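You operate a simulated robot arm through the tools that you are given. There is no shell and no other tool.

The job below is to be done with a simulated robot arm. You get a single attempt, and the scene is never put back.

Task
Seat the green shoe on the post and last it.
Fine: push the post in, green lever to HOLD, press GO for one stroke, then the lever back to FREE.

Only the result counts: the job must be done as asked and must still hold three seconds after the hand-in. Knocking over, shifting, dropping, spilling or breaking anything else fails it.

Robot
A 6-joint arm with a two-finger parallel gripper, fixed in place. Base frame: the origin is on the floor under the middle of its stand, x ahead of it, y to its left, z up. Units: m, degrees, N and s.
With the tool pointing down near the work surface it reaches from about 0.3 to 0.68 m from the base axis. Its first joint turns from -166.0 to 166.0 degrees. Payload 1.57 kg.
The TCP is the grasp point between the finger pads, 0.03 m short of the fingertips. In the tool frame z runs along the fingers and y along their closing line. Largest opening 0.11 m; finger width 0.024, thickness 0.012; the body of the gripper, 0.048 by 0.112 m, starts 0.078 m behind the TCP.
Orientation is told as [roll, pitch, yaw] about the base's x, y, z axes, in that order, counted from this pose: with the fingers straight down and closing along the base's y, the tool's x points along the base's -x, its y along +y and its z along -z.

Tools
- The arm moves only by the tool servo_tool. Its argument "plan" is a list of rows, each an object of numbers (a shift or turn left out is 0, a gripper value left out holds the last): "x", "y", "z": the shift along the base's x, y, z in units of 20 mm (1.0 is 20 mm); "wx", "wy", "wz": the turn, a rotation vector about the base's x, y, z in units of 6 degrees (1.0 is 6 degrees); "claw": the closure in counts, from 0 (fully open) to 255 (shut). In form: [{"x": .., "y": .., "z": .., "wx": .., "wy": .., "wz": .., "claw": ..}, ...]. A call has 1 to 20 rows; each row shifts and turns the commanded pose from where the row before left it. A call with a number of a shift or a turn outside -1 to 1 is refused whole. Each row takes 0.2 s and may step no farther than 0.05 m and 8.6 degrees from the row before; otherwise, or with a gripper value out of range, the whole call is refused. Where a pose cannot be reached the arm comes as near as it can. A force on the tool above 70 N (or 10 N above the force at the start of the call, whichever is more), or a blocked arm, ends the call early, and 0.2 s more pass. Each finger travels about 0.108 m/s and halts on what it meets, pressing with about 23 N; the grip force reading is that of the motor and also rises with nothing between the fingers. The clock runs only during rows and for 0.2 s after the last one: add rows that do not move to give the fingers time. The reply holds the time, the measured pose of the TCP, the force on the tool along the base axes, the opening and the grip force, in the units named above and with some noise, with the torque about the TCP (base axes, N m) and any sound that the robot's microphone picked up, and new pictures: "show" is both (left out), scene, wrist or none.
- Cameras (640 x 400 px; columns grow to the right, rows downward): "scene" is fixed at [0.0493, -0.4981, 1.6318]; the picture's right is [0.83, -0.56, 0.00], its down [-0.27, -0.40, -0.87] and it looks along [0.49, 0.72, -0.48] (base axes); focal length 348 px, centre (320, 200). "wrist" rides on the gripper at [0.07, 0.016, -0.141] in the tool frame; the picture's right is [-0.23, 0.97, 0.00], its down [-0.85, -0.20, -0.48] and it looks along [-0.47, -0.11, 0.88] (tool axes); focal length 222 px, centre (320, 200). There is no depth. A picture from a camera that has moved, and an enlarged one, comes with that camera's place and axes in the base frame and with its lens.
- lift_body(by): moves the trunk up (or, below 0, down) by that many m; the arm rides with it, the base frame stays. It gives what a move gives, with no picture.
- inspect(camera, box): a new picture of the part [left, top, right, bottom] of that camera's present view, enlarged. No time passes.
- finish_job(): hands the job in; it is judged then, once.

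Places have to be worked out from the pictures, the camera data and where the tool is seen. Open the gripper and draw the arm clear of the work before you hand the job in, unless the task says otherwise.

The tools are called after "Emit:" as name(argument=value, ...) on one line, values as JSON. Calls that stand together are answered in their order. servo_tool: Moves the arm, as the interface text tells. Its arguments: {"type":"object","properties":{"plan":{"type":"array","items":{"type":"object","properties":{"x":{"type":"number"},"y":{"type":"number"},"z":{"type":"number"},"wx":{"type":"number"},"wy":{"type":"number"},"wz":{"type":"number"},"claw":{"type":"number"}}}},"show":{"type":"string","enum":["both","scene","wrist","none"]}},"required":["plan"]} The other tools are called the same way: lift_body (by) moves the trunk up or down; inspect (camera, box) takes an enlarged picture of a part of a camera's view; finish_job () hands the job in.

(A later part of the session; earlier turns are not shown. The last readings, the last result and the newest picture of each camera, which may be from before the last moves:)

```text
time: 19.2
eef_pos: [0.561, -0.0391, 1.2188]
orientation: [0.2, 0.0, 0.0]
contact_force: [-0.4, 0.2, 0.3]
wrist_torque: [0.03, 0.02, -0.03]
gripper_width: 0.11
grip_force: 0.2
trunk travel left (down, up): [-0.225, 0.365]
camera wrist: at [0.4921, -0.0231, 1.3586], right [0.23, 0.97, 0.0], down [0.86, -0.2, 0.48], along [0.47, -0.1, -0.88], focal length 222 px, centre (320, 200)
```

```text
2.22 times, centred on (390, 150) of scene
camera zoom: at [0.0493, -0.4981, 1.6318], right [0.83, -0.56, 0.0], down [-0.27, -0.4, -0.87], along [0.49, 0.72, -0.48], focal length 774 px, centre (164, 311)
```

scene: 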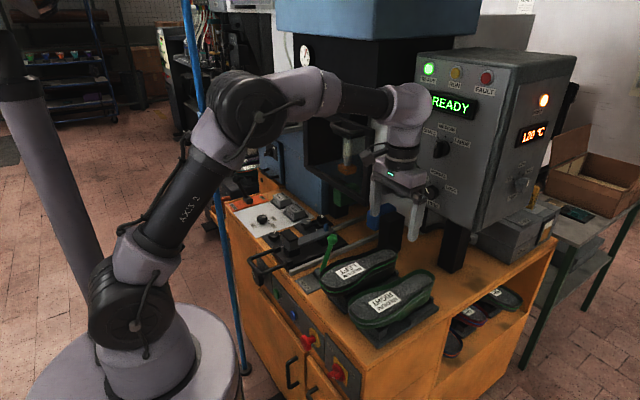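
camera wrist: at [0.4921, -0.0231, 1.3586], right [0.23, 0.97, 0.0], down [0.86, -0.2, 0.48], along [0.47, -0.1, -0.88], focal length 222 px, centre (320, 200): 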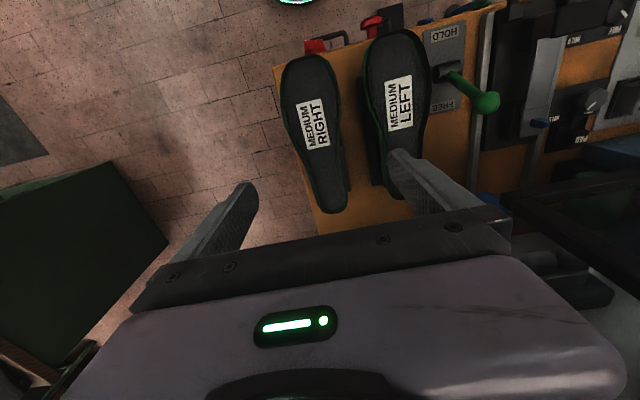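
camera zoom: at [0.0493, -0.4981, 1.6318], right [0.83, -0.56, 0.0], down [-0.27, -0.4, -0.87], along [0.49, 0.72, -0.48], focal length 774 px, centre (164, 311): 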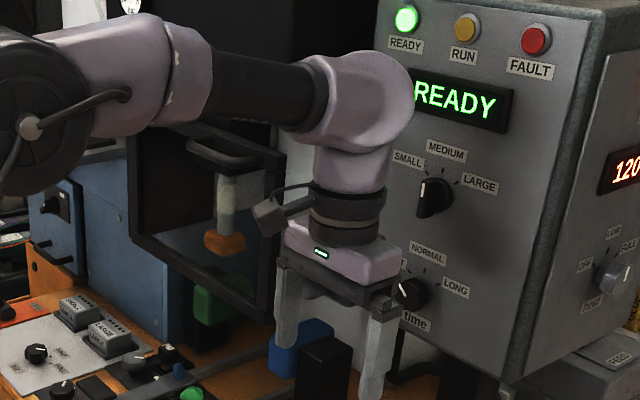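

Guard frame's lower edge is at (≈0.68, 0.18–0.55, 1.10), with a handle protruding to x≈0.63 at z≈1.32. To keep the wrist back from it (and extend reach), I'll grasp with the tool pitched 20° (fingers leaning outward); I move to a pre-grasp above the waist.

Emit:
servo_tool(plan=[{"x": 0.4625, "y": -0.06, "z": -0.744, "wy": -0.4167}, {"x": 0.4625, "y": -0.06, "z": -0.744, "wy": -0.4167}, {"x": 0.4625, "y": -0.06, "z": -0.744, "wy": -0.4167}, {"x": 0.4625, "y": -0.06, "z": -0.744, "wy": -0.4167}, {"x": 0.4625, "y": -0.06, "z": -0.744, "wy": -0.4167}, {"x": 0.4625, "y": -0.06, "z": -0.744, "wy": -0.4167}, {"x": 0.4625, "y": -0.06, "z": -0.744, "wy": -0.4167}, {"x": 0.4625, "y": -0.06, "z": -0.744, "wy": -0.4167}], show="both")

Emit:
inspect(camera="wrist", box=[200, 20, 440, 240])

Emit:
inspect(camera="scene", box=[300, 120, 500, 340])

```text
time: 21.0
eef_pos: [0.6329, -0.0495, 1.1001]
orientation: [0.1, -20.0, 0.0]
contact_force: [0.7, 0.3, 0.3]
wrist_torque: [0.03, -0.02, 0.0]
gripper_width: 0.1098
grip_force: 0.0
trunk travel left (down, up): [-0.225, 0.365]
camera wrist: at [0.5199, -0.0345, 1.2085], right [0.21, 0.97, 0.08], down [0.64, -0.2, 0.74], along [0.74, -0.11, -0.67], focal length 222 px, centre (320, 200)
```

scene: 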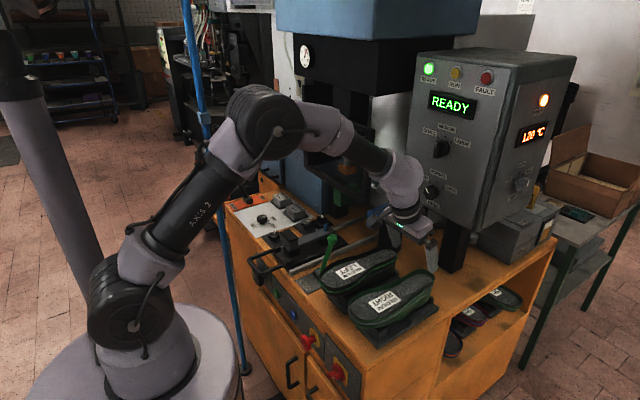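
wrist: 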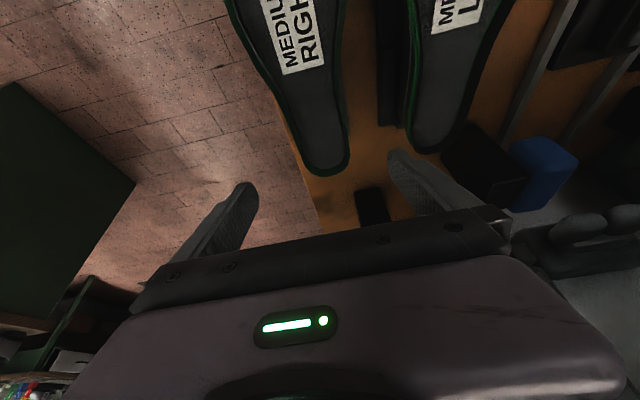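

```text
1.82 times, centred on (320, 130) of wrist
camera zoom: at [0.5199, -0.0345, 1.2085], right [0.21, 0.97, 0.08], down [0.64, -0.2, 0.74], along [0.74, -0.11, -0.67], focal length 404 px, centre (320, 327)
```

zoom: 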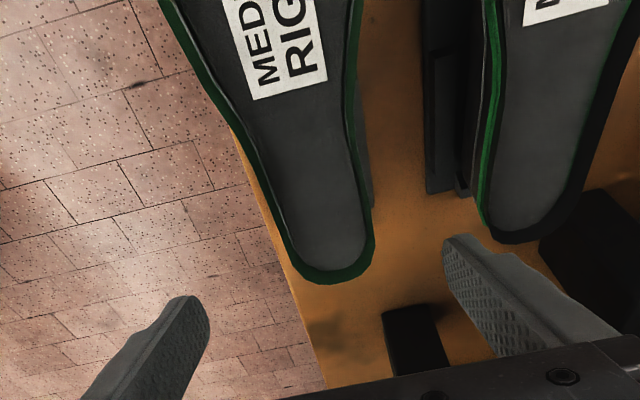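

```text
1.82 times, centred on (400, 230) of scene
camera zoom: at [0.0493, -0.4981, 1.6318], right [0.83, -0.56, 0.0], down [-0.27, -0.4, -0.87], along [0.49, 0.72, -0.48], focal length 634 px, centre (174, 146)
```

zoom: 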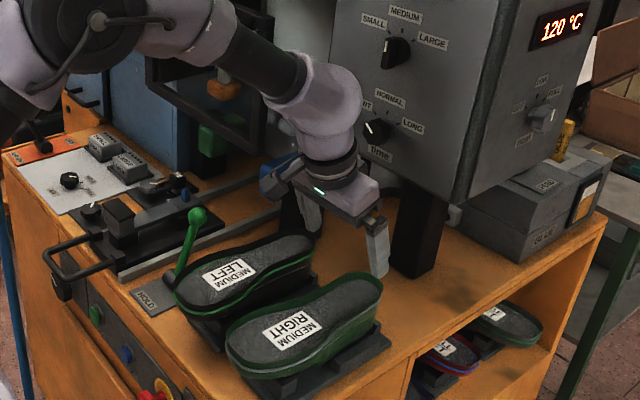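

From this closer view the waist centre is y≈−0.0495 at x≈0.635, matching the TCP. I descend to just above rim level and check finger clearance.

Emit:
servo_tool(plan=[{"z": -1, "x": 0.03}, {"z": -1, "x": 0.03}, {"z": -1, "x": 0.03}, {"z": -1}, {"z": -0.75}], show="both")

Emit:
inspect(camera="wrist", box=[200, 60, 440, 240])

Emit:
inspect(camera="scene", box=[320, 190, 480, 340])

```text
time: 22.2
eef_pos: [0.6334, -0.05, 1.006]
orientation: [0.2, -20.1, 0.0]
contact_force: [-0.3, 0.1, 0.4]
wrist_torque: [-0.01, -0.04, -0.03]
gripper_width: 0.1099
grip_force: 0.0
trunk travel left (down, up): [-0.225, 0.365]
camera wrist: at [0.52, -0.0342, 1.1135], right [0.21, 0.97, 0.08], down [0.64, -0.2, 0.74], along [0.74, -0.11, -0.67], focal length 222 px, centre (320, 200)
```

scene: 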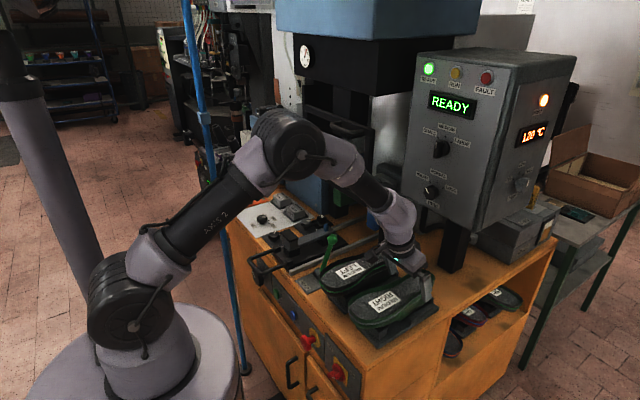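
wrist: 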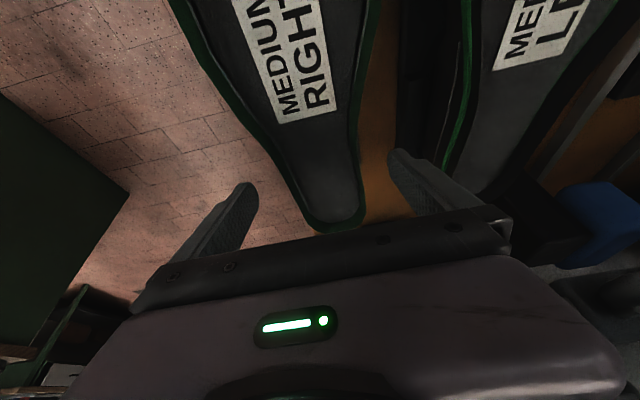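

```text
2.22 times, centred on (320, 150) of wrist
camera zoom: at [0.52, -0.0342, 1.1135], right [0.21, 0.97, 0.08], down [0.64, -0.2, 0.74], along [0.74, -0.11, -0.67], focal length 494 px, centre (320, 311)
```

zoom: 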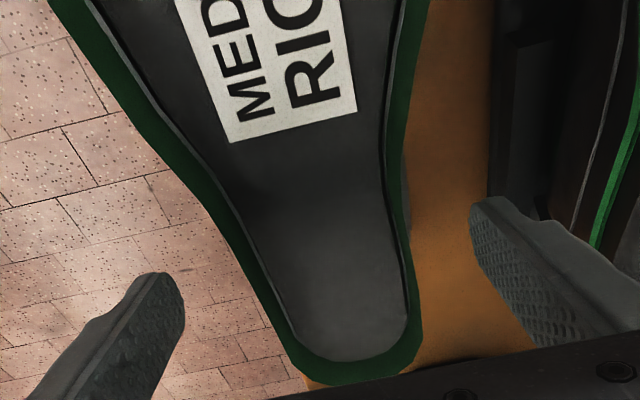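

```text
2.67 times, centred on (400, 265) of scene
camera zoom: at [0.0493, -0.4981, 1.6318], right [0.83, -0.56, 0.0], down [-0.27, -0.4, -0.87], along [0.49, 0.72, -0.48], focal length 929 px, centre (107, 27)
```

zoom: 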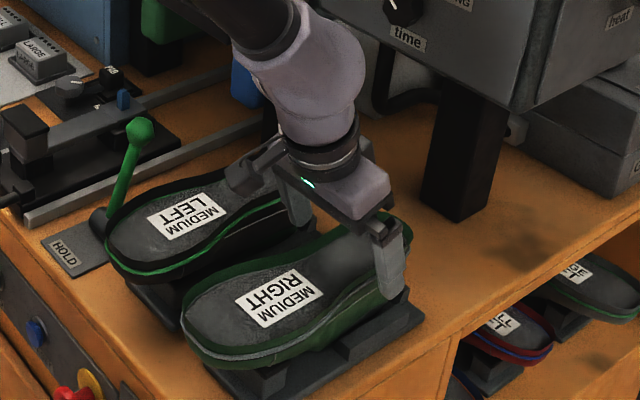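

Fingers straddle the waist with clearance. I check the stand's heel block height at the side before going lower.

Emit:
inspect(camera="scene", box=[380, 260, 450, 340])

Emit:
inspect(camera="wrist", box=[330, 100, 440, 210])

```text
5.00 times, centred on (415, 300) of scene
camera zoom: at [0.0493, -0.4981, 1.6318], right [0.83, -0.56, 0.0], down [-0.27, -0.4, -0.87], along [0.49, 0.72, -0.48], focal length 1742 px, centre (-155, -300)
```

zoom: 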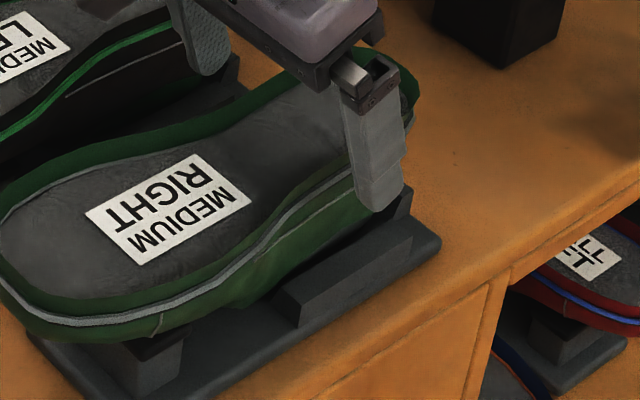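

```text
3.64 times, centred on (385, 155) of wrist
camera zoom: at [0.52, -0.0342, 1.1135], right [0.21, 0.97, 0.08], down [0.64, -0.2, 0.74], along [0.74, -0.11, -0.67], focal length 808 px, centre (84, 364)
```

zoom: 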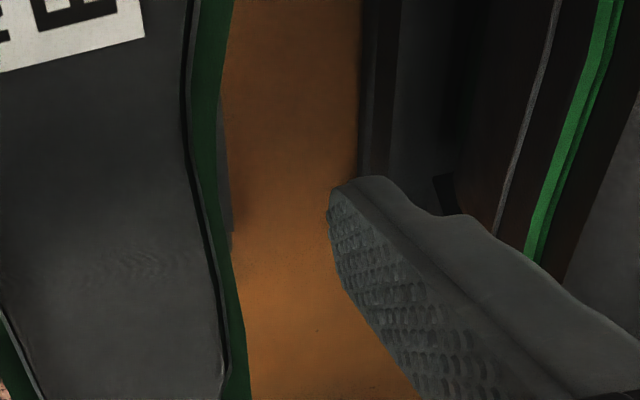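

The stand's side guides top out at z≈0.882, well below the fingertips' target (~0.92). I descend to grasp height and then close on the waist.

Emit:
servo_tool(plan=[{"z": -1, "x": 0.05}, {"z": -1, "x": 0.03}, {"z": -0.9}, {}], show="scene")

Emit:
inspect(camera="scene", box=[360, 230, 460, 320])

Emit:
inspect(camera="wrist", box=[200, 60, 440, 240])

```text
time: 23.2
eef_pos: [0.6356, -0.0482, 0.9473]
orientation: [0.2, -19.9, 0.0]
contact_force: [-0.1, 0.4, 1.0]
wrist_torque: [-0.01, 0.02, 0.0]
gripper_width: 0.1099
grip_force: 0.0
trunk travel left (down, up): [-0.225, 0.365]
```

scene: 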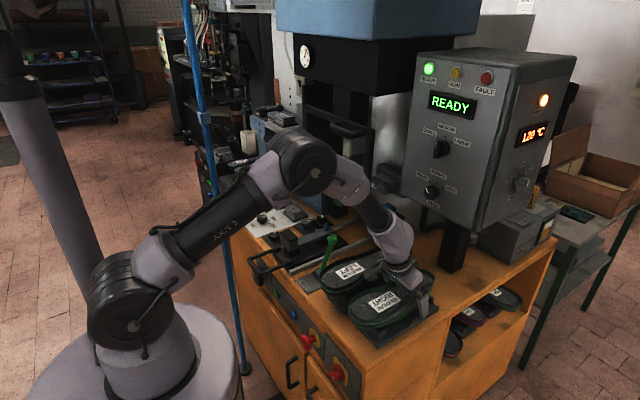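

```text
4.44 times, centred on (410, 275) of scene
camera zoom: at [0.0493, -0.4981, 1.6318], right [0.83, -0.56, 0.0], down [-0.27, -0.4, -0.87], along [0.49, 0.72, -0.48], focal length 1549 px, centre (-80, -133)
```

zoom: 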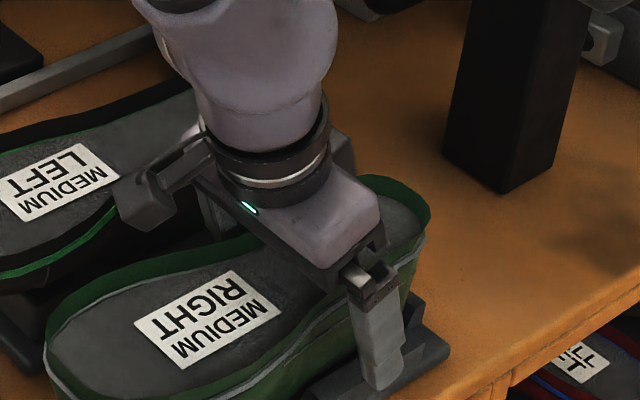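

```text
2.22 times, centred on (320, 150) of wrist
camera zoom: at [0.5227, -0.0333, 1.0561], right [0.21, 0.97, 0.08], down [0.64, -0.2, 0.74], along [0.74, -0.11, -0.67], focal length 494 px, centre (320, 311)
```

zoom: 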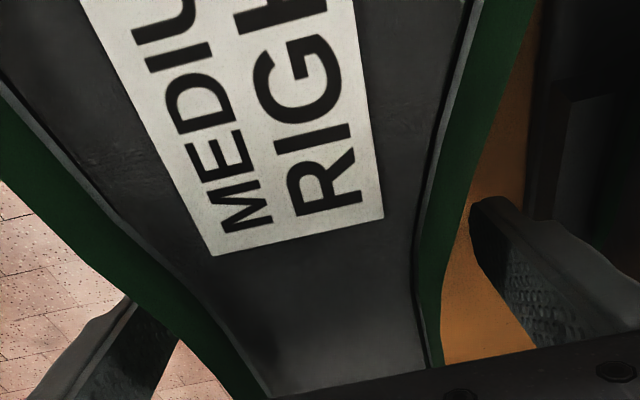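

No contact, fingers well placed on both sides. I close the gripper on the shoe.

Emit:
servo_tool(plan=[{"claw": 255}, {"claw": 255}, {"claw": 255}, {"claw": 255}, {"claw": 255}], show="wrist")

Emit:
inspect(camera="scene", box=[340, 230, 460, 340])

```text
time: 24.4
eef_pos: [0.6363, -0.0493, 0.9488]
orientation: [0.3, -20.0, 0.0]
contact_force: [-0.4, 5.6, 0.8]
wrist_torque: [0.17, -0.12, 0.17]
gripper_width: 0.0602
grip_force: 23.6
trunk travel left (down, up): [-0.225, 0.365]
camera wrist: at [0.5226, -0.0327, 1.0563], right [0.21, 0.97, 0.08], down [0.64, -0.2, 0.74], along [0.74, -0.11, -0.67], focal length 222 px, centre (320, 200)
```

wrist: 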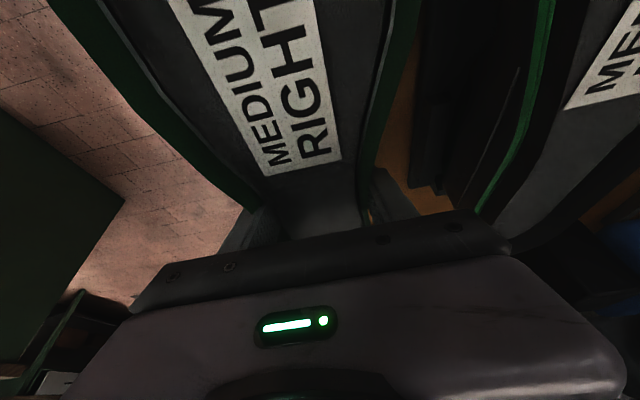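

```text
3.64 times, centred on (400, 285) of scene
camera zoom: at [0.0493, -0.4981, 1.6318], right [0.83, -0.56, 0.0], down [-0.27, -0.4, -0.87], along [0.49, 0.72, -0.48], focal length 1267 px, centre (29, -109)
```

zoom: 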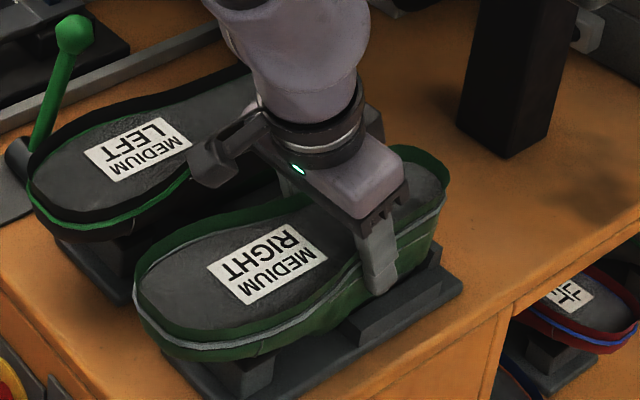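

Gripped at width 0.060 with 23.6 N. I lift straight up in small steps and watch the force.

Emit:
servo_tool(plan=[{"z": 0.25}, {"z": 0.25}, {"z": 0.5}, {"z": 0.5}, {"z": 0.75}, {"z": 0.75}, {}], show="both")

Emit:
inspect(camera="scene", box=[340, 210, 460, 340])

```text
time: 26.0
eef_pos: [0.6364, -0.0496, 1.0062]
orientation: [0.2, -20.0, -0.1]
contact_force: [-0.5, 0.1, -6.9]
wrist_torque: [0.03, -0.16, 0.02]
gripper_width: 0.06
grip_force: 22.7
trunk travel left (down, up): [-0.225, 0.365]
camera wrist: at [0.5238, -0.0341, 1.1154], right [0.21, 0.97, 0.08], down [0.64, -0.2, 0.74], along [0.74, -0.11, -0.67], focal length 222 px, centre (320, 200)
```

scene: 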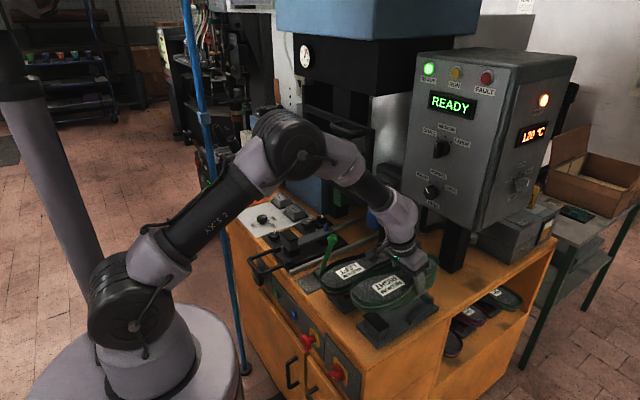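
wrist: 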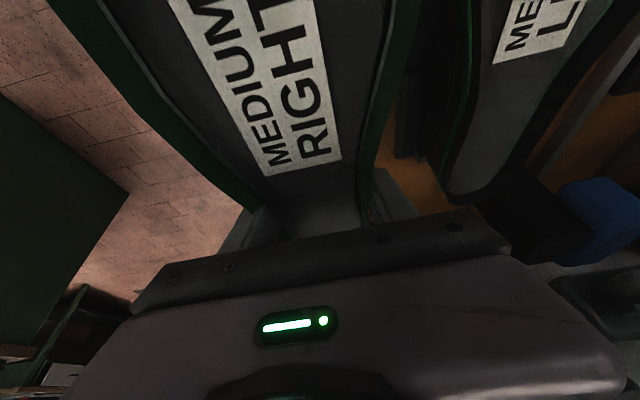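

```text
3.08 times, centred on (400, 275) of scene
camera zoom: at [0.0493, -0.4981, 1.6318], right [0.83, -0.56, 0.0], down [-0.27, -0.4, -0.87], along [0.49, 0.72, -0.48], focal length 1072 px, centre (74, -31)
```

zoom: 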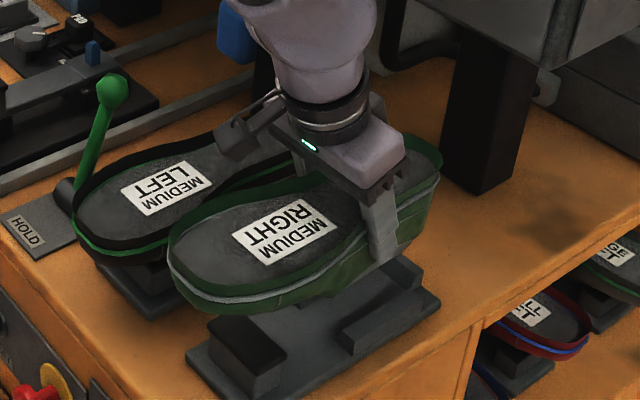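

Shoe lifted cleanly (≈7 N, unchanged in grip). I lift it higher to clear the lever and see the empty stand.

Emit:
servo_tool(plan=[{"z": 0.8, "x": -0.3}, {"z": 0.8, "x": -0.3}, {"z": 0.8, "x": -0.3}, {"z": 0.8, "x": -0.3}, {"z": 0.8, "x": -0.3}, {"z": 0.8, "x": -0.3}, {"z": 0.8, "x": -0.3}, {"z": 0.6, "x": -0.3}, {}], show="scene")

Emit:
inspect(camera="scene", box=[340, 190, 460, 340])

Emit:
inspect(camera="scene", box=[350, 270, 450, 350])

```text
time: 28.0
eef_pos: [0.5884, -0.0482, 1.1323]
orientation: [0.3, -19.9, -0.1]
contact_force: [0.6, 0.0, -6.6]
wrist_torque: [0.01, -0.14, -0.02]
gripper_width: 0.0601
grip_force: 23.3
trunk travel left (down, up): [-0.225, 0.365]
```

scene: 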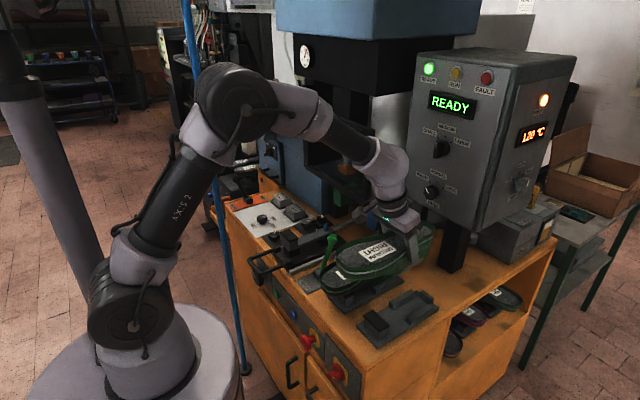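

```text
2.67 times, centred on (400, 265) of scene
camera zoom: at [0.0493, -0.4981, 1.6318], right [0.83, -0.56, 0.0], down [-0.27, -0.4, -0.87], along [0.49, 0.72, -0.48], focal length 929 px, centre (107, 27)
```

zoom: 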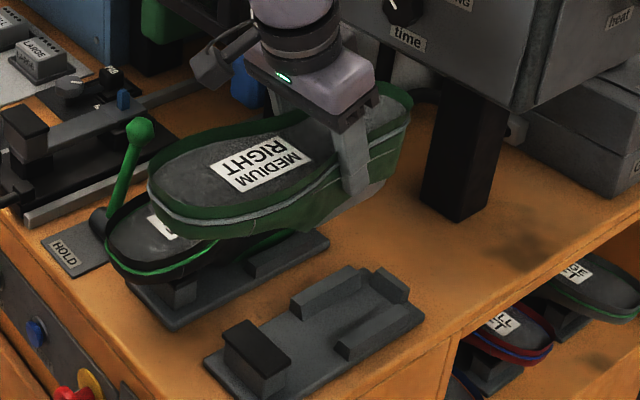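

```text
5.00 times, centred on (400, 310) of scene
camera zoom: at [0.0493, -0.4981, 1.6318], right [0.83, -0.56, 0.0], down [-0.27, -0.4, -0.87], along [0.49, 0.72, -0.48], focal length 1742 px, centre (-80, -350)
```

zoom: 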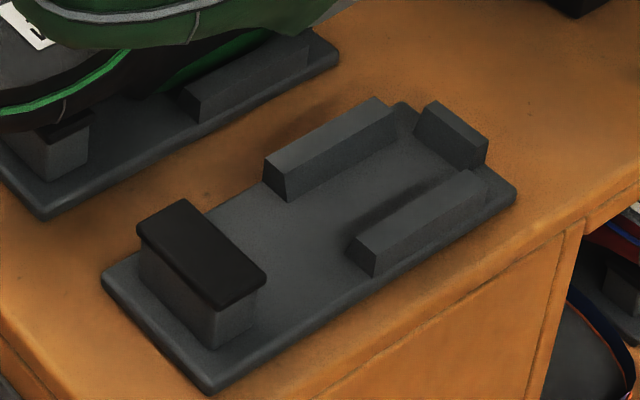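

The stand is a plain cradle (no pin), so I need to see the hole in the shoe's underside. I back off toward the robot, raise the shoe and will roll it so its underside faces the scene camera.

Emit:
servo_tool(plan=[{"x": -1, "z": 0.8}, {"x": -1, "z": 0.8}, {"x": -1, "z": 0.8}, {"x": -1, "z": 0.8}, {"x": -1, "z": 0.8}, {"x": -1, "z": 0.8}, {"z": 0.8}, {}], show="none")

Emit:
lift_body(by=0.2)

```text
time: 29.8
eef_pos: [0.47, -0.0508, 1.2444]
orientation: [0.4, -20.0, 0.0]
contact_force: [-0.2, -1.1, -7.2]
wrist_torque: [0.01, -0.12, 0.0]
gripper_width: 0.0597
grip_force: 23.2
trunk travel left (down, up): [-0.225, 0.365]
```

```text
time: 32.0
eef_pos: [0.4693, -0.0492, 1.4432]
orientation: [0.3, -20.1, -0.1]
contact_force: [-0.5, 0.5, -7.0]
wrist_torque: [0.02, -0.16, 0.02]
gripper_width: 0.0599
grip_force: 22.5
trunk travel left (down, up): [-0.425, 0.165]
```

Now at z≈1.443. I roll the shoe so the bottom turns toward −y and the scene camera.

Emit:
servo_tool(plan=[{"wx": -0.6}, {"wx": -0.8}, {"wx": -0.8}, {"wx": -0.8}, {"wx": -0.8}, {"wx": -0.8}, {"wx": -0.8}, {"wx": -0.8}, {"wx": -0.8}, {"wx": -0.8}, {"wx": -0.8}, {}], show="both")

```text
time: 34.6
eef_pos: [0.4692, -0.05, 1.4437]
orientation: [-53.1, -12.3, 15.9]
contact_force: [-0.3, -0.3, -6.8]
wrist_torque: [0.09, -0.17, 0.02]
gripper_width: 0.0598
grip_force: 23.0
trunk travel left (down, up): [-0.425, 0.165]
camera wrist: at [0.356, 0.0454, 1.4983], right [0.21, 0.67, -0.71], down [0.64, 0.46, 0.62], along [0.74, -0.59, -0.33], focal length 222 px, centre (320, 200)
```

scene: 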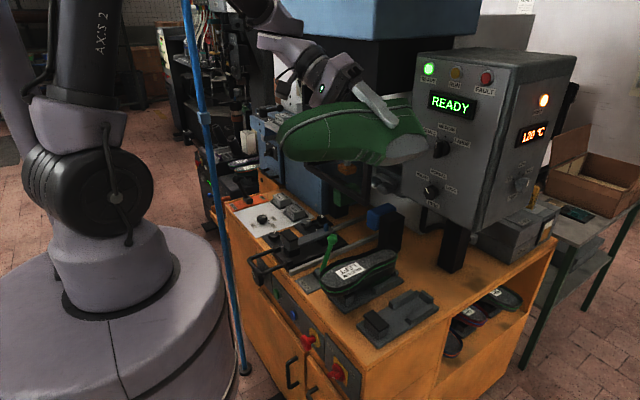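
wrist: 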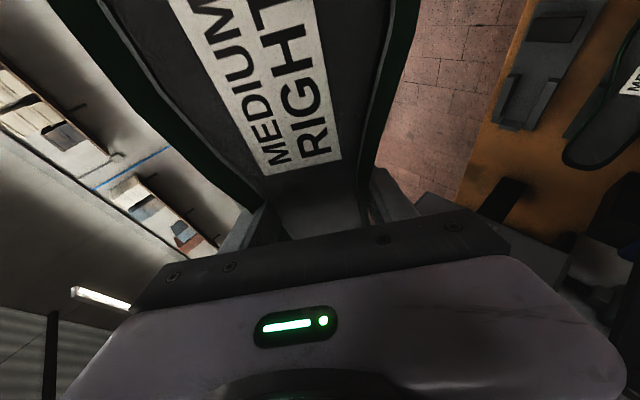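

Emit:
inspect(camera="scene", box=[270, 50, 450, 190])

Emit:
inspect(camera="scene", box=[340, 80, 440, 180])

```text
2.86 times, centred on (360, 120) of scene
camera zoom: at [0.0493, -0.4981, 1.6318], right [0.83, -0.56, 0.0], down [-0.27, -0.4, -0.87], along [0.49, 0.72, -0.48], focal length 996 px, centre (206, 429)
```

zoom: 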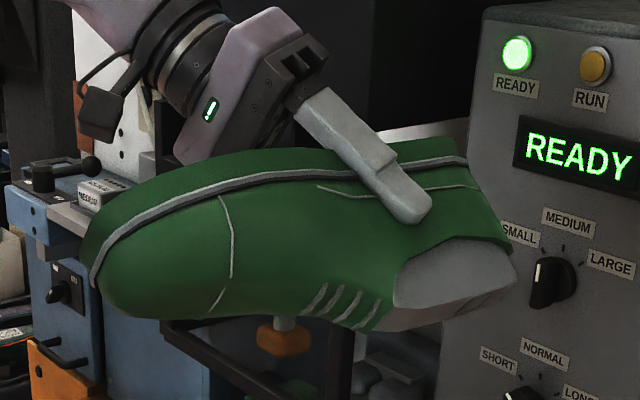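

```text
4.00 times, centred on (390, 130) of scene
camera zoom: at [0.0493, -0.4981, 1.6318], right [0.83, -0.56, 0.0], down [-0.27, -0.4, -0.87], along [0.49, 0.72, -0.48], focal length 1394 px, centre (40, 480)
```

zoom: 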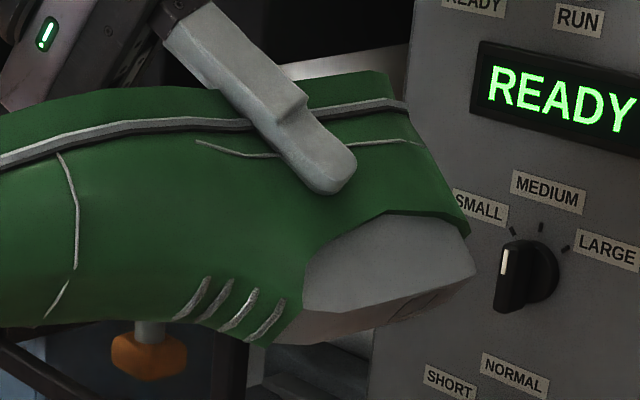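

The grey last cone sticks out of the ankle opening; I need a bit more roll to see the hole in its end face.

Emit:
servo_tool(plan=[{"wx": -0.8}, {"wx": -0.8}, {"wx": -0.8}, {"wx": -0.8}, {"wx": -0.8}, {}], show="scene")

Emit:
inspect(camera="scene", box=[340, 80, 440, 180])

Emit:
inspect(camera="scene", box=[270, 50, 450, 190])

```text
time: 36.0
eef_pos: [0.4702, -0.0495, 1.4441]
orientation: [-76.2, -4.9, 19.4]
contact_force: [0.4, 0.3, -6.4]
wrist_torque: [0.17, -0.16, 0.0]
gripper_width: 0.0599
grip_force: 23.0
trunk travel left (down, up): [-0.425, 0.165]
```

scene: 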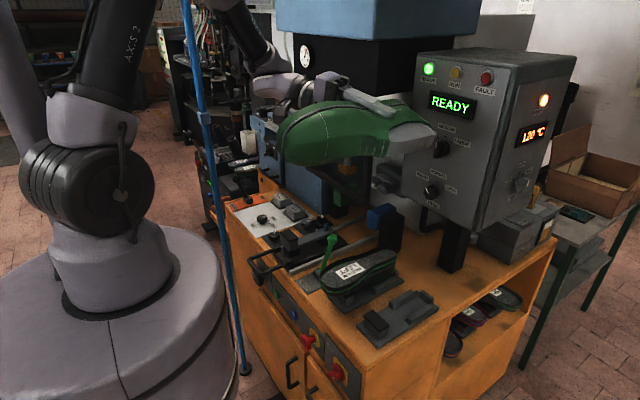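

```text
4.00 times, centred on (390, 130) of scene
camera zoom: at [0.0493, -0.4981, 1.6318], right [0.83, -0.56, 0.0], down [-0.27, -0.4, -0.87], along [0.49, 0.72, -0.48], focal length 1394 px, centre (40, 480)
```

zoom: 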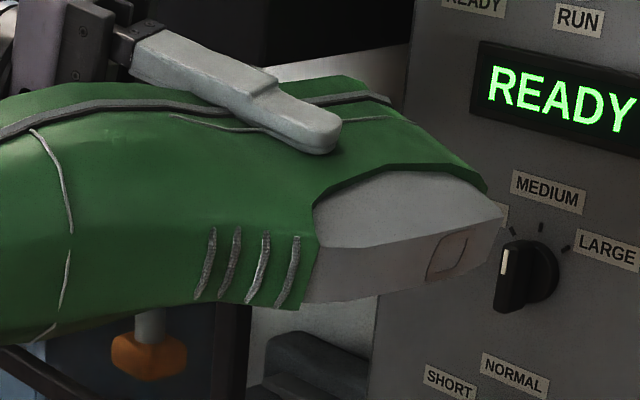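

```text
2.86 times, centred on (360, 120) of scene
camera zoom: at [0.0493, -0.4981, 1.6318], right [0.83, -0.56, 0.0], down [-0.27, -0.4, -0.87], along [0.49, 0.72, -0.48], focal length 996 px, centre (206, 429)
```

zoom: 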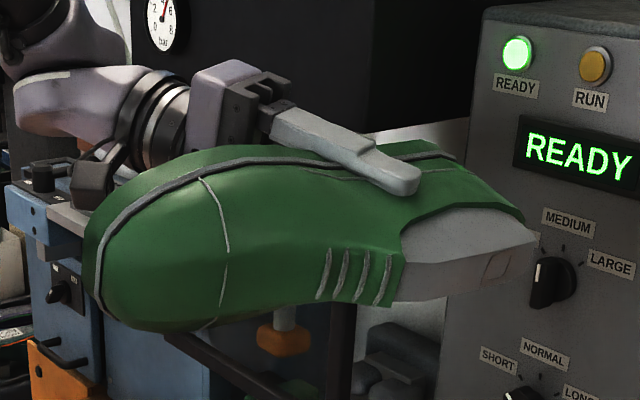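

A rounded-square socket is visible in the cone's end face near the heel. I zoom further on it.

Emit:
inspect(camera="scene", box=[380, 115, 440, 165])

Emit:
servo_tool(plan=[{"wx": -0.8}, {"wx": -0.8}, {"wx": -0.6}, {}], show="scene")

Emit:
inspect(camera="scene", box=[340, 80, 440, 180])

Emit:
inspect(camera="scene", box=[380, 115, 440, 165])

```text
8.00 times, centred on (410, 140) of scene
camera zoom: at [0.0493, -0.4981, 1.6318], right [0.83, -0.56, 0.0], down [-0.27, -0.4, -0.87], along [0.49, 0.72, -0.48], focal length 2788 px, centre (-400, 680)
```

zoom: 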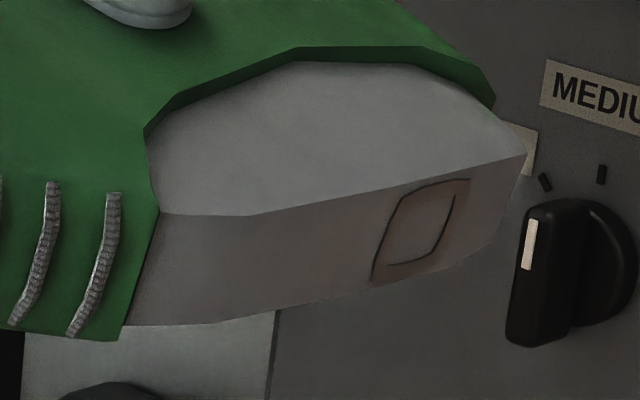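

```text
time: 37.0
eef_pos: [0.4691, -0.05, 1.444]
orientation: [-88.7, -0.4, 20.0]
contact_force: [0.0, -0.4, -7.5]
wrist_torque: [0.1, -0.16, 0.03]
gripper_width: 0.0598
grip_force: 23.3
trunk travel left (down, up): [-0.425, 0.165]
```

scene: 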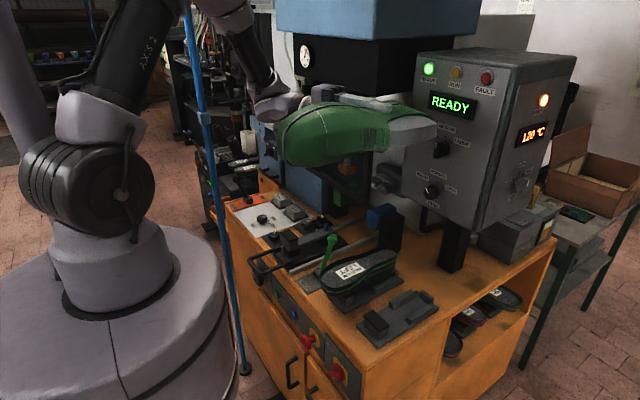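

```text
4.00 times, centred on (390, 130) of scene
camera zoom: at [0.0493, -0.4981, 1.6318], right [0.83, -0.56, 0.0], down [-0.27, -0.4, -0.87], along [0.49, 0.72, -0.48], focal length 1394 px, centre (40, 480)
```

zoom: 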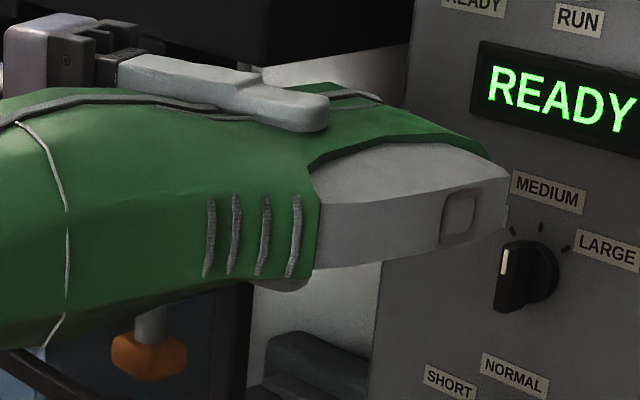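

```text
8.00 times, centred on (410, 140) of scene
camera zoom: at [0.0493, -0.4981, 1.6318], right [0.83, -0.56, 0.0], down [-0.27, -0.4, -0.87], along [0.49, 0.72, -0.48], focal length 2788 px, centre (-400, 680)
```

zoom: 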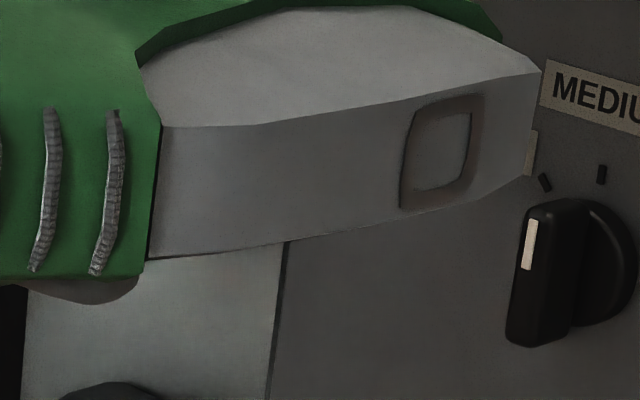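

The socket is clear. From the two roll angles I estimate it at about (+0.045…0.051, 0, −0.074…−0.081) from the TCP in the level frame; I move down by a known amount at the same orientation to refine depth by parallax.

Emit:
servo_tool(plan=[{"z": -1}, {"z": -1}, {"z": -1}, {"z": -1}, {"z": -1}, {"z": -1}, {"z": -1}, {"z": -1}, {}, {}], show="scene")

Emit:
inspect(camera="scene", box=[340, 160, 440, 260])

Emit:
inspect(camera="scene", box=[370, 195, 430, 245])

```text
time: 39.2
eef_pos: [0.4681, -0.0478, 1.2844]
orientation: [-88.6, -0.5, 20.0]
contact_force: [-0.3, -0.2, -6.2]
wrist_torque: [0.09, -0.21, -0.03]
gripper_width: 0.0602
grip_force: 22.9
trunk travel left (down, up): [-0.425, 0.165]
```

scene: 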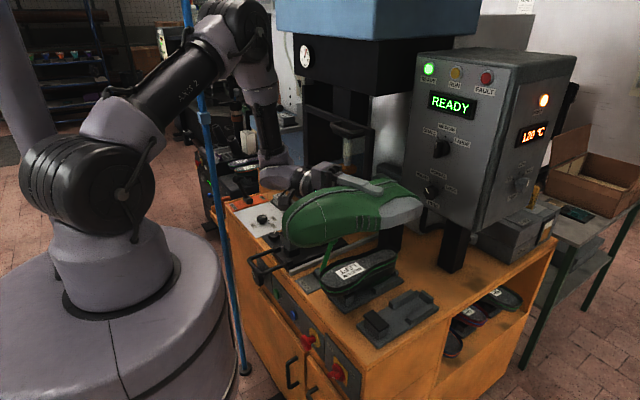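

```text
4.00 times, centred on (390, 210) of scene
camera zoom: at [0.0493, -0.4981, 1.6318], right [0.83, -0.56, 0.0], down [-0.27, -0.4, -0.87], along [0.49, 0.72, -0.48], focal length 1394 px, centre (40, 160)
```

zoom: 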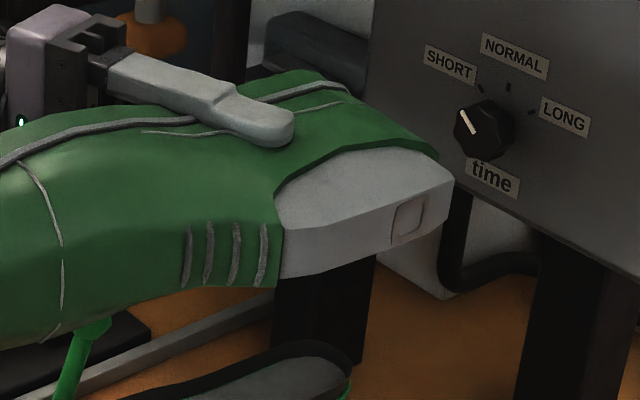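

```text
8.00 times, centred on (400, 220) of scene
camera zoom: at [0.0493, -0.4981, 1.6318], right [0.83, -0.56, 0.0], down [-0.27, -0.4, -0.87], along [0.49, 0.72, -0.48], focal length 2788 px, centre (-320, 40)
```

zoom: 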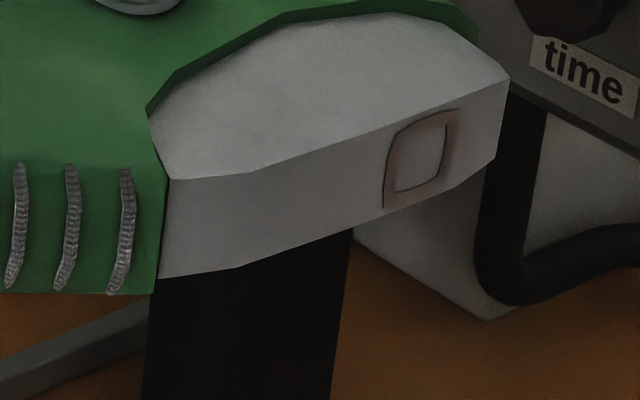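

Parallax gives the socket at about (+0.047, −0.001, −0.078) from the TCP in the level frame. So the seated TCP should be about (0.605, 0.350, 1.01). I roll the shoe back level.

Emit:
servo_tool(plan=[{"wx": 0.4}, {"wx": 0.8}, {"wx": 0.8}, {"wx": 0.8}, {"wx": 0.8}, {"wx": 0.8}, {"wx": 0.8}, {"wx": 0.8}, {"wx": 0.8}, {"wx": 0.8}, {"wx": 0.8}, {"wx": 0.8}, {"wx": 0.8}, {"wx": 0.8}, {"wx": 0.8}, {"wx": 0.8}, {"wx": 0.8}, {"wx": 0.8}, {"wx": 0.8}, {}], show="both")

```text
time: 43.4
eef_pos: [0.4702, -0.0491, 1.284]
orientation: [0.2, -20.0, 0.0]
contact_force: [-0.1, 0.2, -7.0]
wrist_torque: [0.01, -0.17, 0.01]
gripper_width: 0.0598
grip_force: 22.8
trunk travel left (down, up): [-0.425, 0.165]
camera wrist: at [0.3566, -0.0336, 1.3917], right [0.21, 0.97, 0.08], down [0.64, -0.2, 0.74], along [0.74, -0.11, -0.67], focal length 222 px, centre (320, 200)
```

scene: 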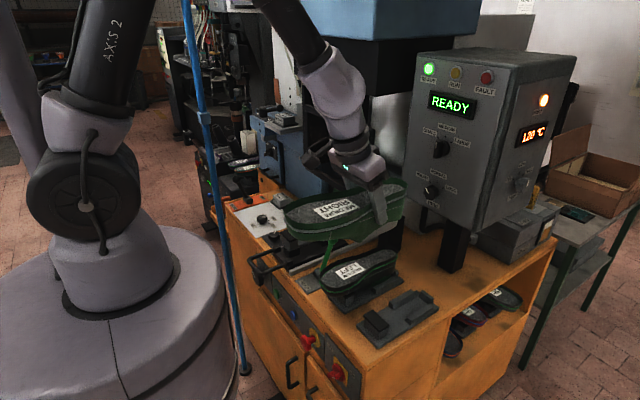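
wrist: 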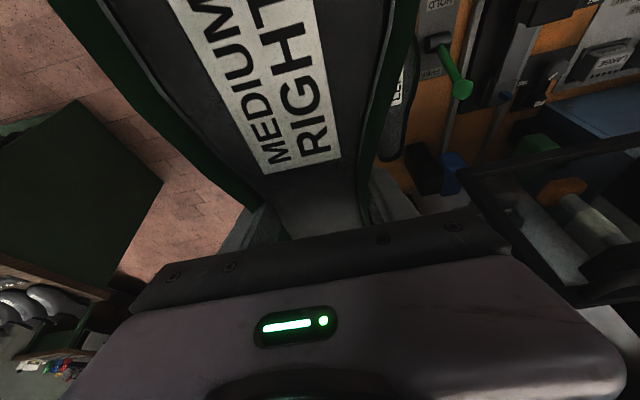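

Shoe still firmly in the same grip pose. I raise the arm a little, then lower the trunk back by 0.2 m.

Emit:
servo_tool(plan=[{"z": 1}, {"z": 1}, {"z": 1}, {"z": 1}, {"z": 1}, {"z": 1}], show="none")

Emit:
lift_body(by=-0.2)

```text
time: 44.8
eef_pos: [0.4683, -0.0486, 1.4019]
orientation: [0.1, -20.0, 0.0]
contact_force: [0.2, 0.1, -6.4]
wrist_torque: [0.0, -0.16, -0.01]
gripper_width: 0.0599
grip_force: 23.1
trunk travel left (down, up): [-0.425, 0.165]
```

```text
time: 46.9
eef_pos: [0.4676, -0.0496, 1.203]
orientation: [0.2, -20.0, 0.0]
contact_force: [0.8, -0.6, -6.1]
wrist_torque: [0.01, -0.19, 0.0]
gripper_width: 0.06
grip_force: 22.8
trunk travel left (down, up): [-0.225, 0.365]
```

At (0.468, −0.050, 1.203). I move sideways to the carriage, y≈0.35, staying back at x≈0.468.

Emit:
servo_tool(plan=[{"y": 0.6}, {"y": 1}, {"y": 1}, {"y": 1}, {"y": 1}, {"y": 1}, {"y": 1}, {"y": 1}, {"y": 1}, {"y": 1}, {"y": 1}, {"y": 1}, {"y": 1}, {"y": 1}, {"y": 1}, {"y": 1}, {"y": 1}, {"y": 1}, {"y": 1}, {"y": 1}], show="both")

```text
time: 51.1
eef_pos: [0.4685, 0.3434, 1.2032]
orientation: [0.3, -20.0, 0.0]
contact_force: [0.6, -0.4, -5.9]
wrist_torque: [-0.01, -0.18, 0.0]
gripper_width: 0.06
grip_force: 22.8
trunk travel left (down, up): [-0.225, 0.365]
camera wrist: at [0.3549, 0.3584, 1.3114], right [0.21, 0.97, 0.08], down [0.64, -0.2, 0.74], along [0.74, -0.11, -0.67], focal length 222 px, centre (320, 200)
```

scene: 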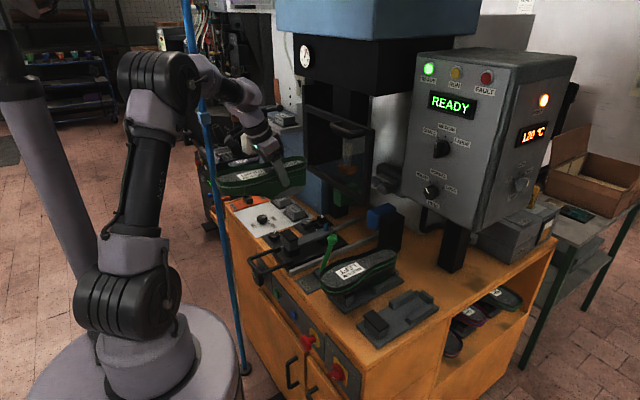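
wrist: 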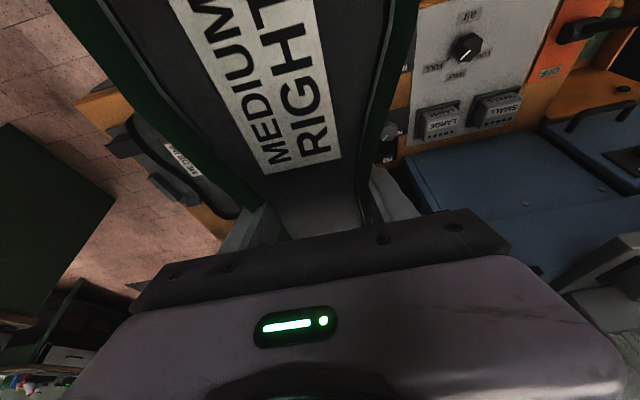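

I check the clearance between the arm, the shoe and the blue pole/press in the scene view.

Emit:
inspect(camera="scene", box=[110, 20, 330, 220])

Emit:
inspect(camera="scene", box=[200, 120, 360, 270])

```text
2.00 times, centred on (220, 120) of scene
camera zoom: at [0.0493, -0.4981, 1.6318], right [0.83, -0.56, 0.0], down [-0.27, -0.4, -0.87], along [0.49, 0.72, -0.48], focal length 697 px, centre (520, 360)
```

zoom: 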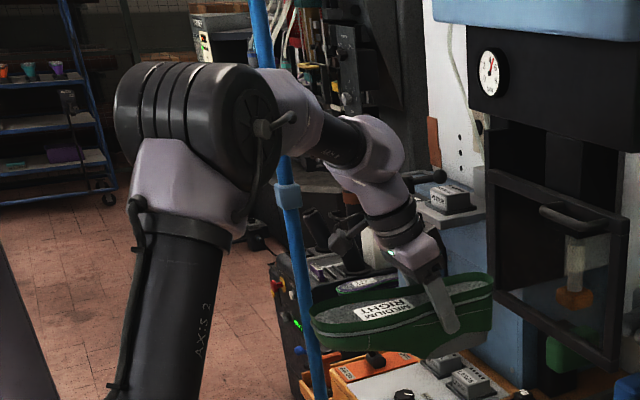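

```text
2.67 times, centred on (280, 195) of scene
camera zoom: at [0.0493, -0.4981, 1.6318], right [0.83, -0.56, 0.0], down [-0.27, -0.4, -0.87], along [0.49, 0.72, -0.48], focal length 929 px, centre (427, 213)
```

zoom: 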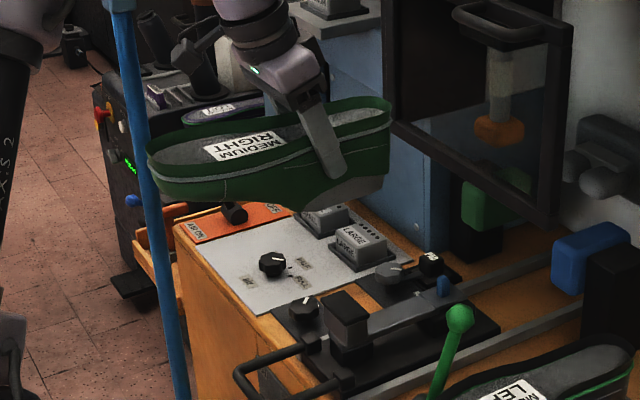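

The arm and shoe are clear of the pole and press. I come forward and down to a position just in front of the press frame, above the post.

Emit:
servo_tool(plan=[{"x": 0.9, "y": 0.08, "z": -1}, {"x": 0.9, "y": 0.08, "z": -1}, {"x": 0.9, "y": 0.08, "z": -1}, {"x": 0.9, "y": 0.09, "z": -1}, {"z": -0.7}, {"z": -0.7}, {"z": -0.7}, {"z": -0.7}, {"z": -0.6}, {}], show="both")

Emit:
inspect(camera="scene", box=[250, 160, 370, 270])

```text
time: 53.3
eef_pos: [0.5406, 0.3477, 1.0535]
orientation: [0.2, -20.0, -0.1]
contact_force: [0.8, -0.8, -6.5]
wrist_torque: [-0.01, -0.15, 0.0]
gripper_width: 0.06
grip_force: 22.8
trunk travel left (down, up): [-0.225, 0.365]
camera wrist: at [0.4283, 0.3643, 1.162], right [0.21, 0.97, 0.08], down [0.64, -0.2, 0.74], along [0.74, -0.11, -0.67], focal length 222 px, centre (320, 200)
```

scene: 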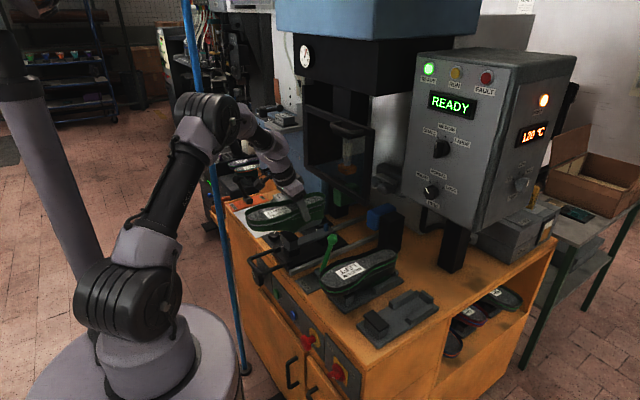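
wrist: 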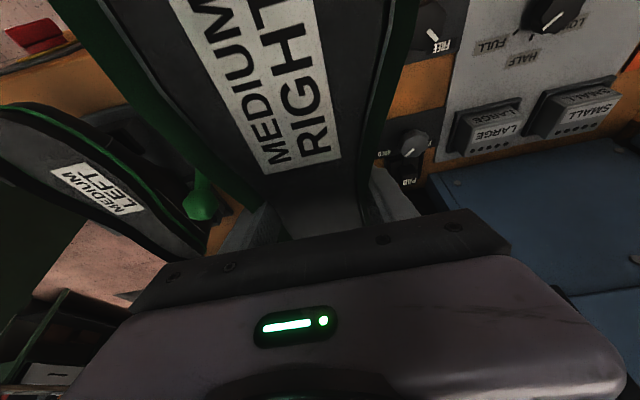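

```text
3.64 times, centred on (310, 215) of scene
camera zoom: at [0.0493, -0.4981, 1.6318], right [0.83, -0.56, 0.0], down [-0.27, -0.4, -0.87], along [0.49, 0.72, -0.48], focal length 1267 px, centre (356, 146)
```

zoom: 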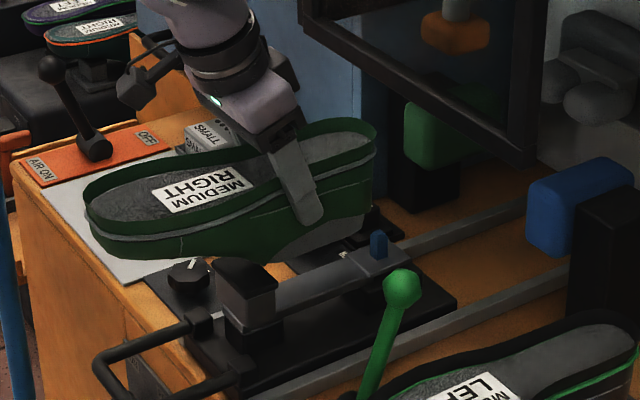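

I zoom in more on the cone/pin region to check the predicted alignment.

Emit:
inspect(camera="scene", box=[290, 200, 340, 240])

Emit:
inspect(camera="scene", box=[265, 195, 345, 260])

```text
10.00 times, centred on (315, 220) of scene
camera zoom: at [0.0493, -0.4981, 1.6318], right [0.83, -0.56, 0.0], down [-0.27, -0.4, -0.87], along [0.49, 0.72, -0.48], focal length 3484 px, centre (370, 0)
```

zoom: 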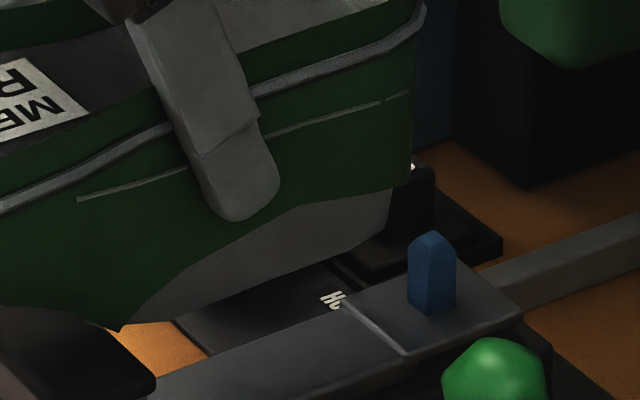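

```text
6.15 times, centred on (305, 228) of scene
camera zoom: at [0.0493, -0.4981, 1.6318], right [0.83, -0.56, 0.0], down [-0.27, -0.4, -0.87], along [0.49, 0.72, -0.48], focal length 2144 px, centre (412, 31)
```

zoom: 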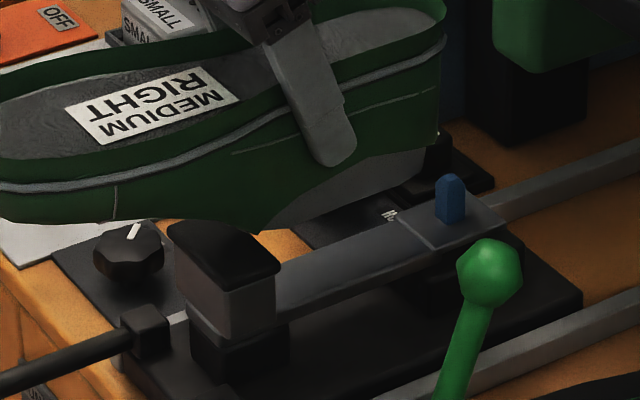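

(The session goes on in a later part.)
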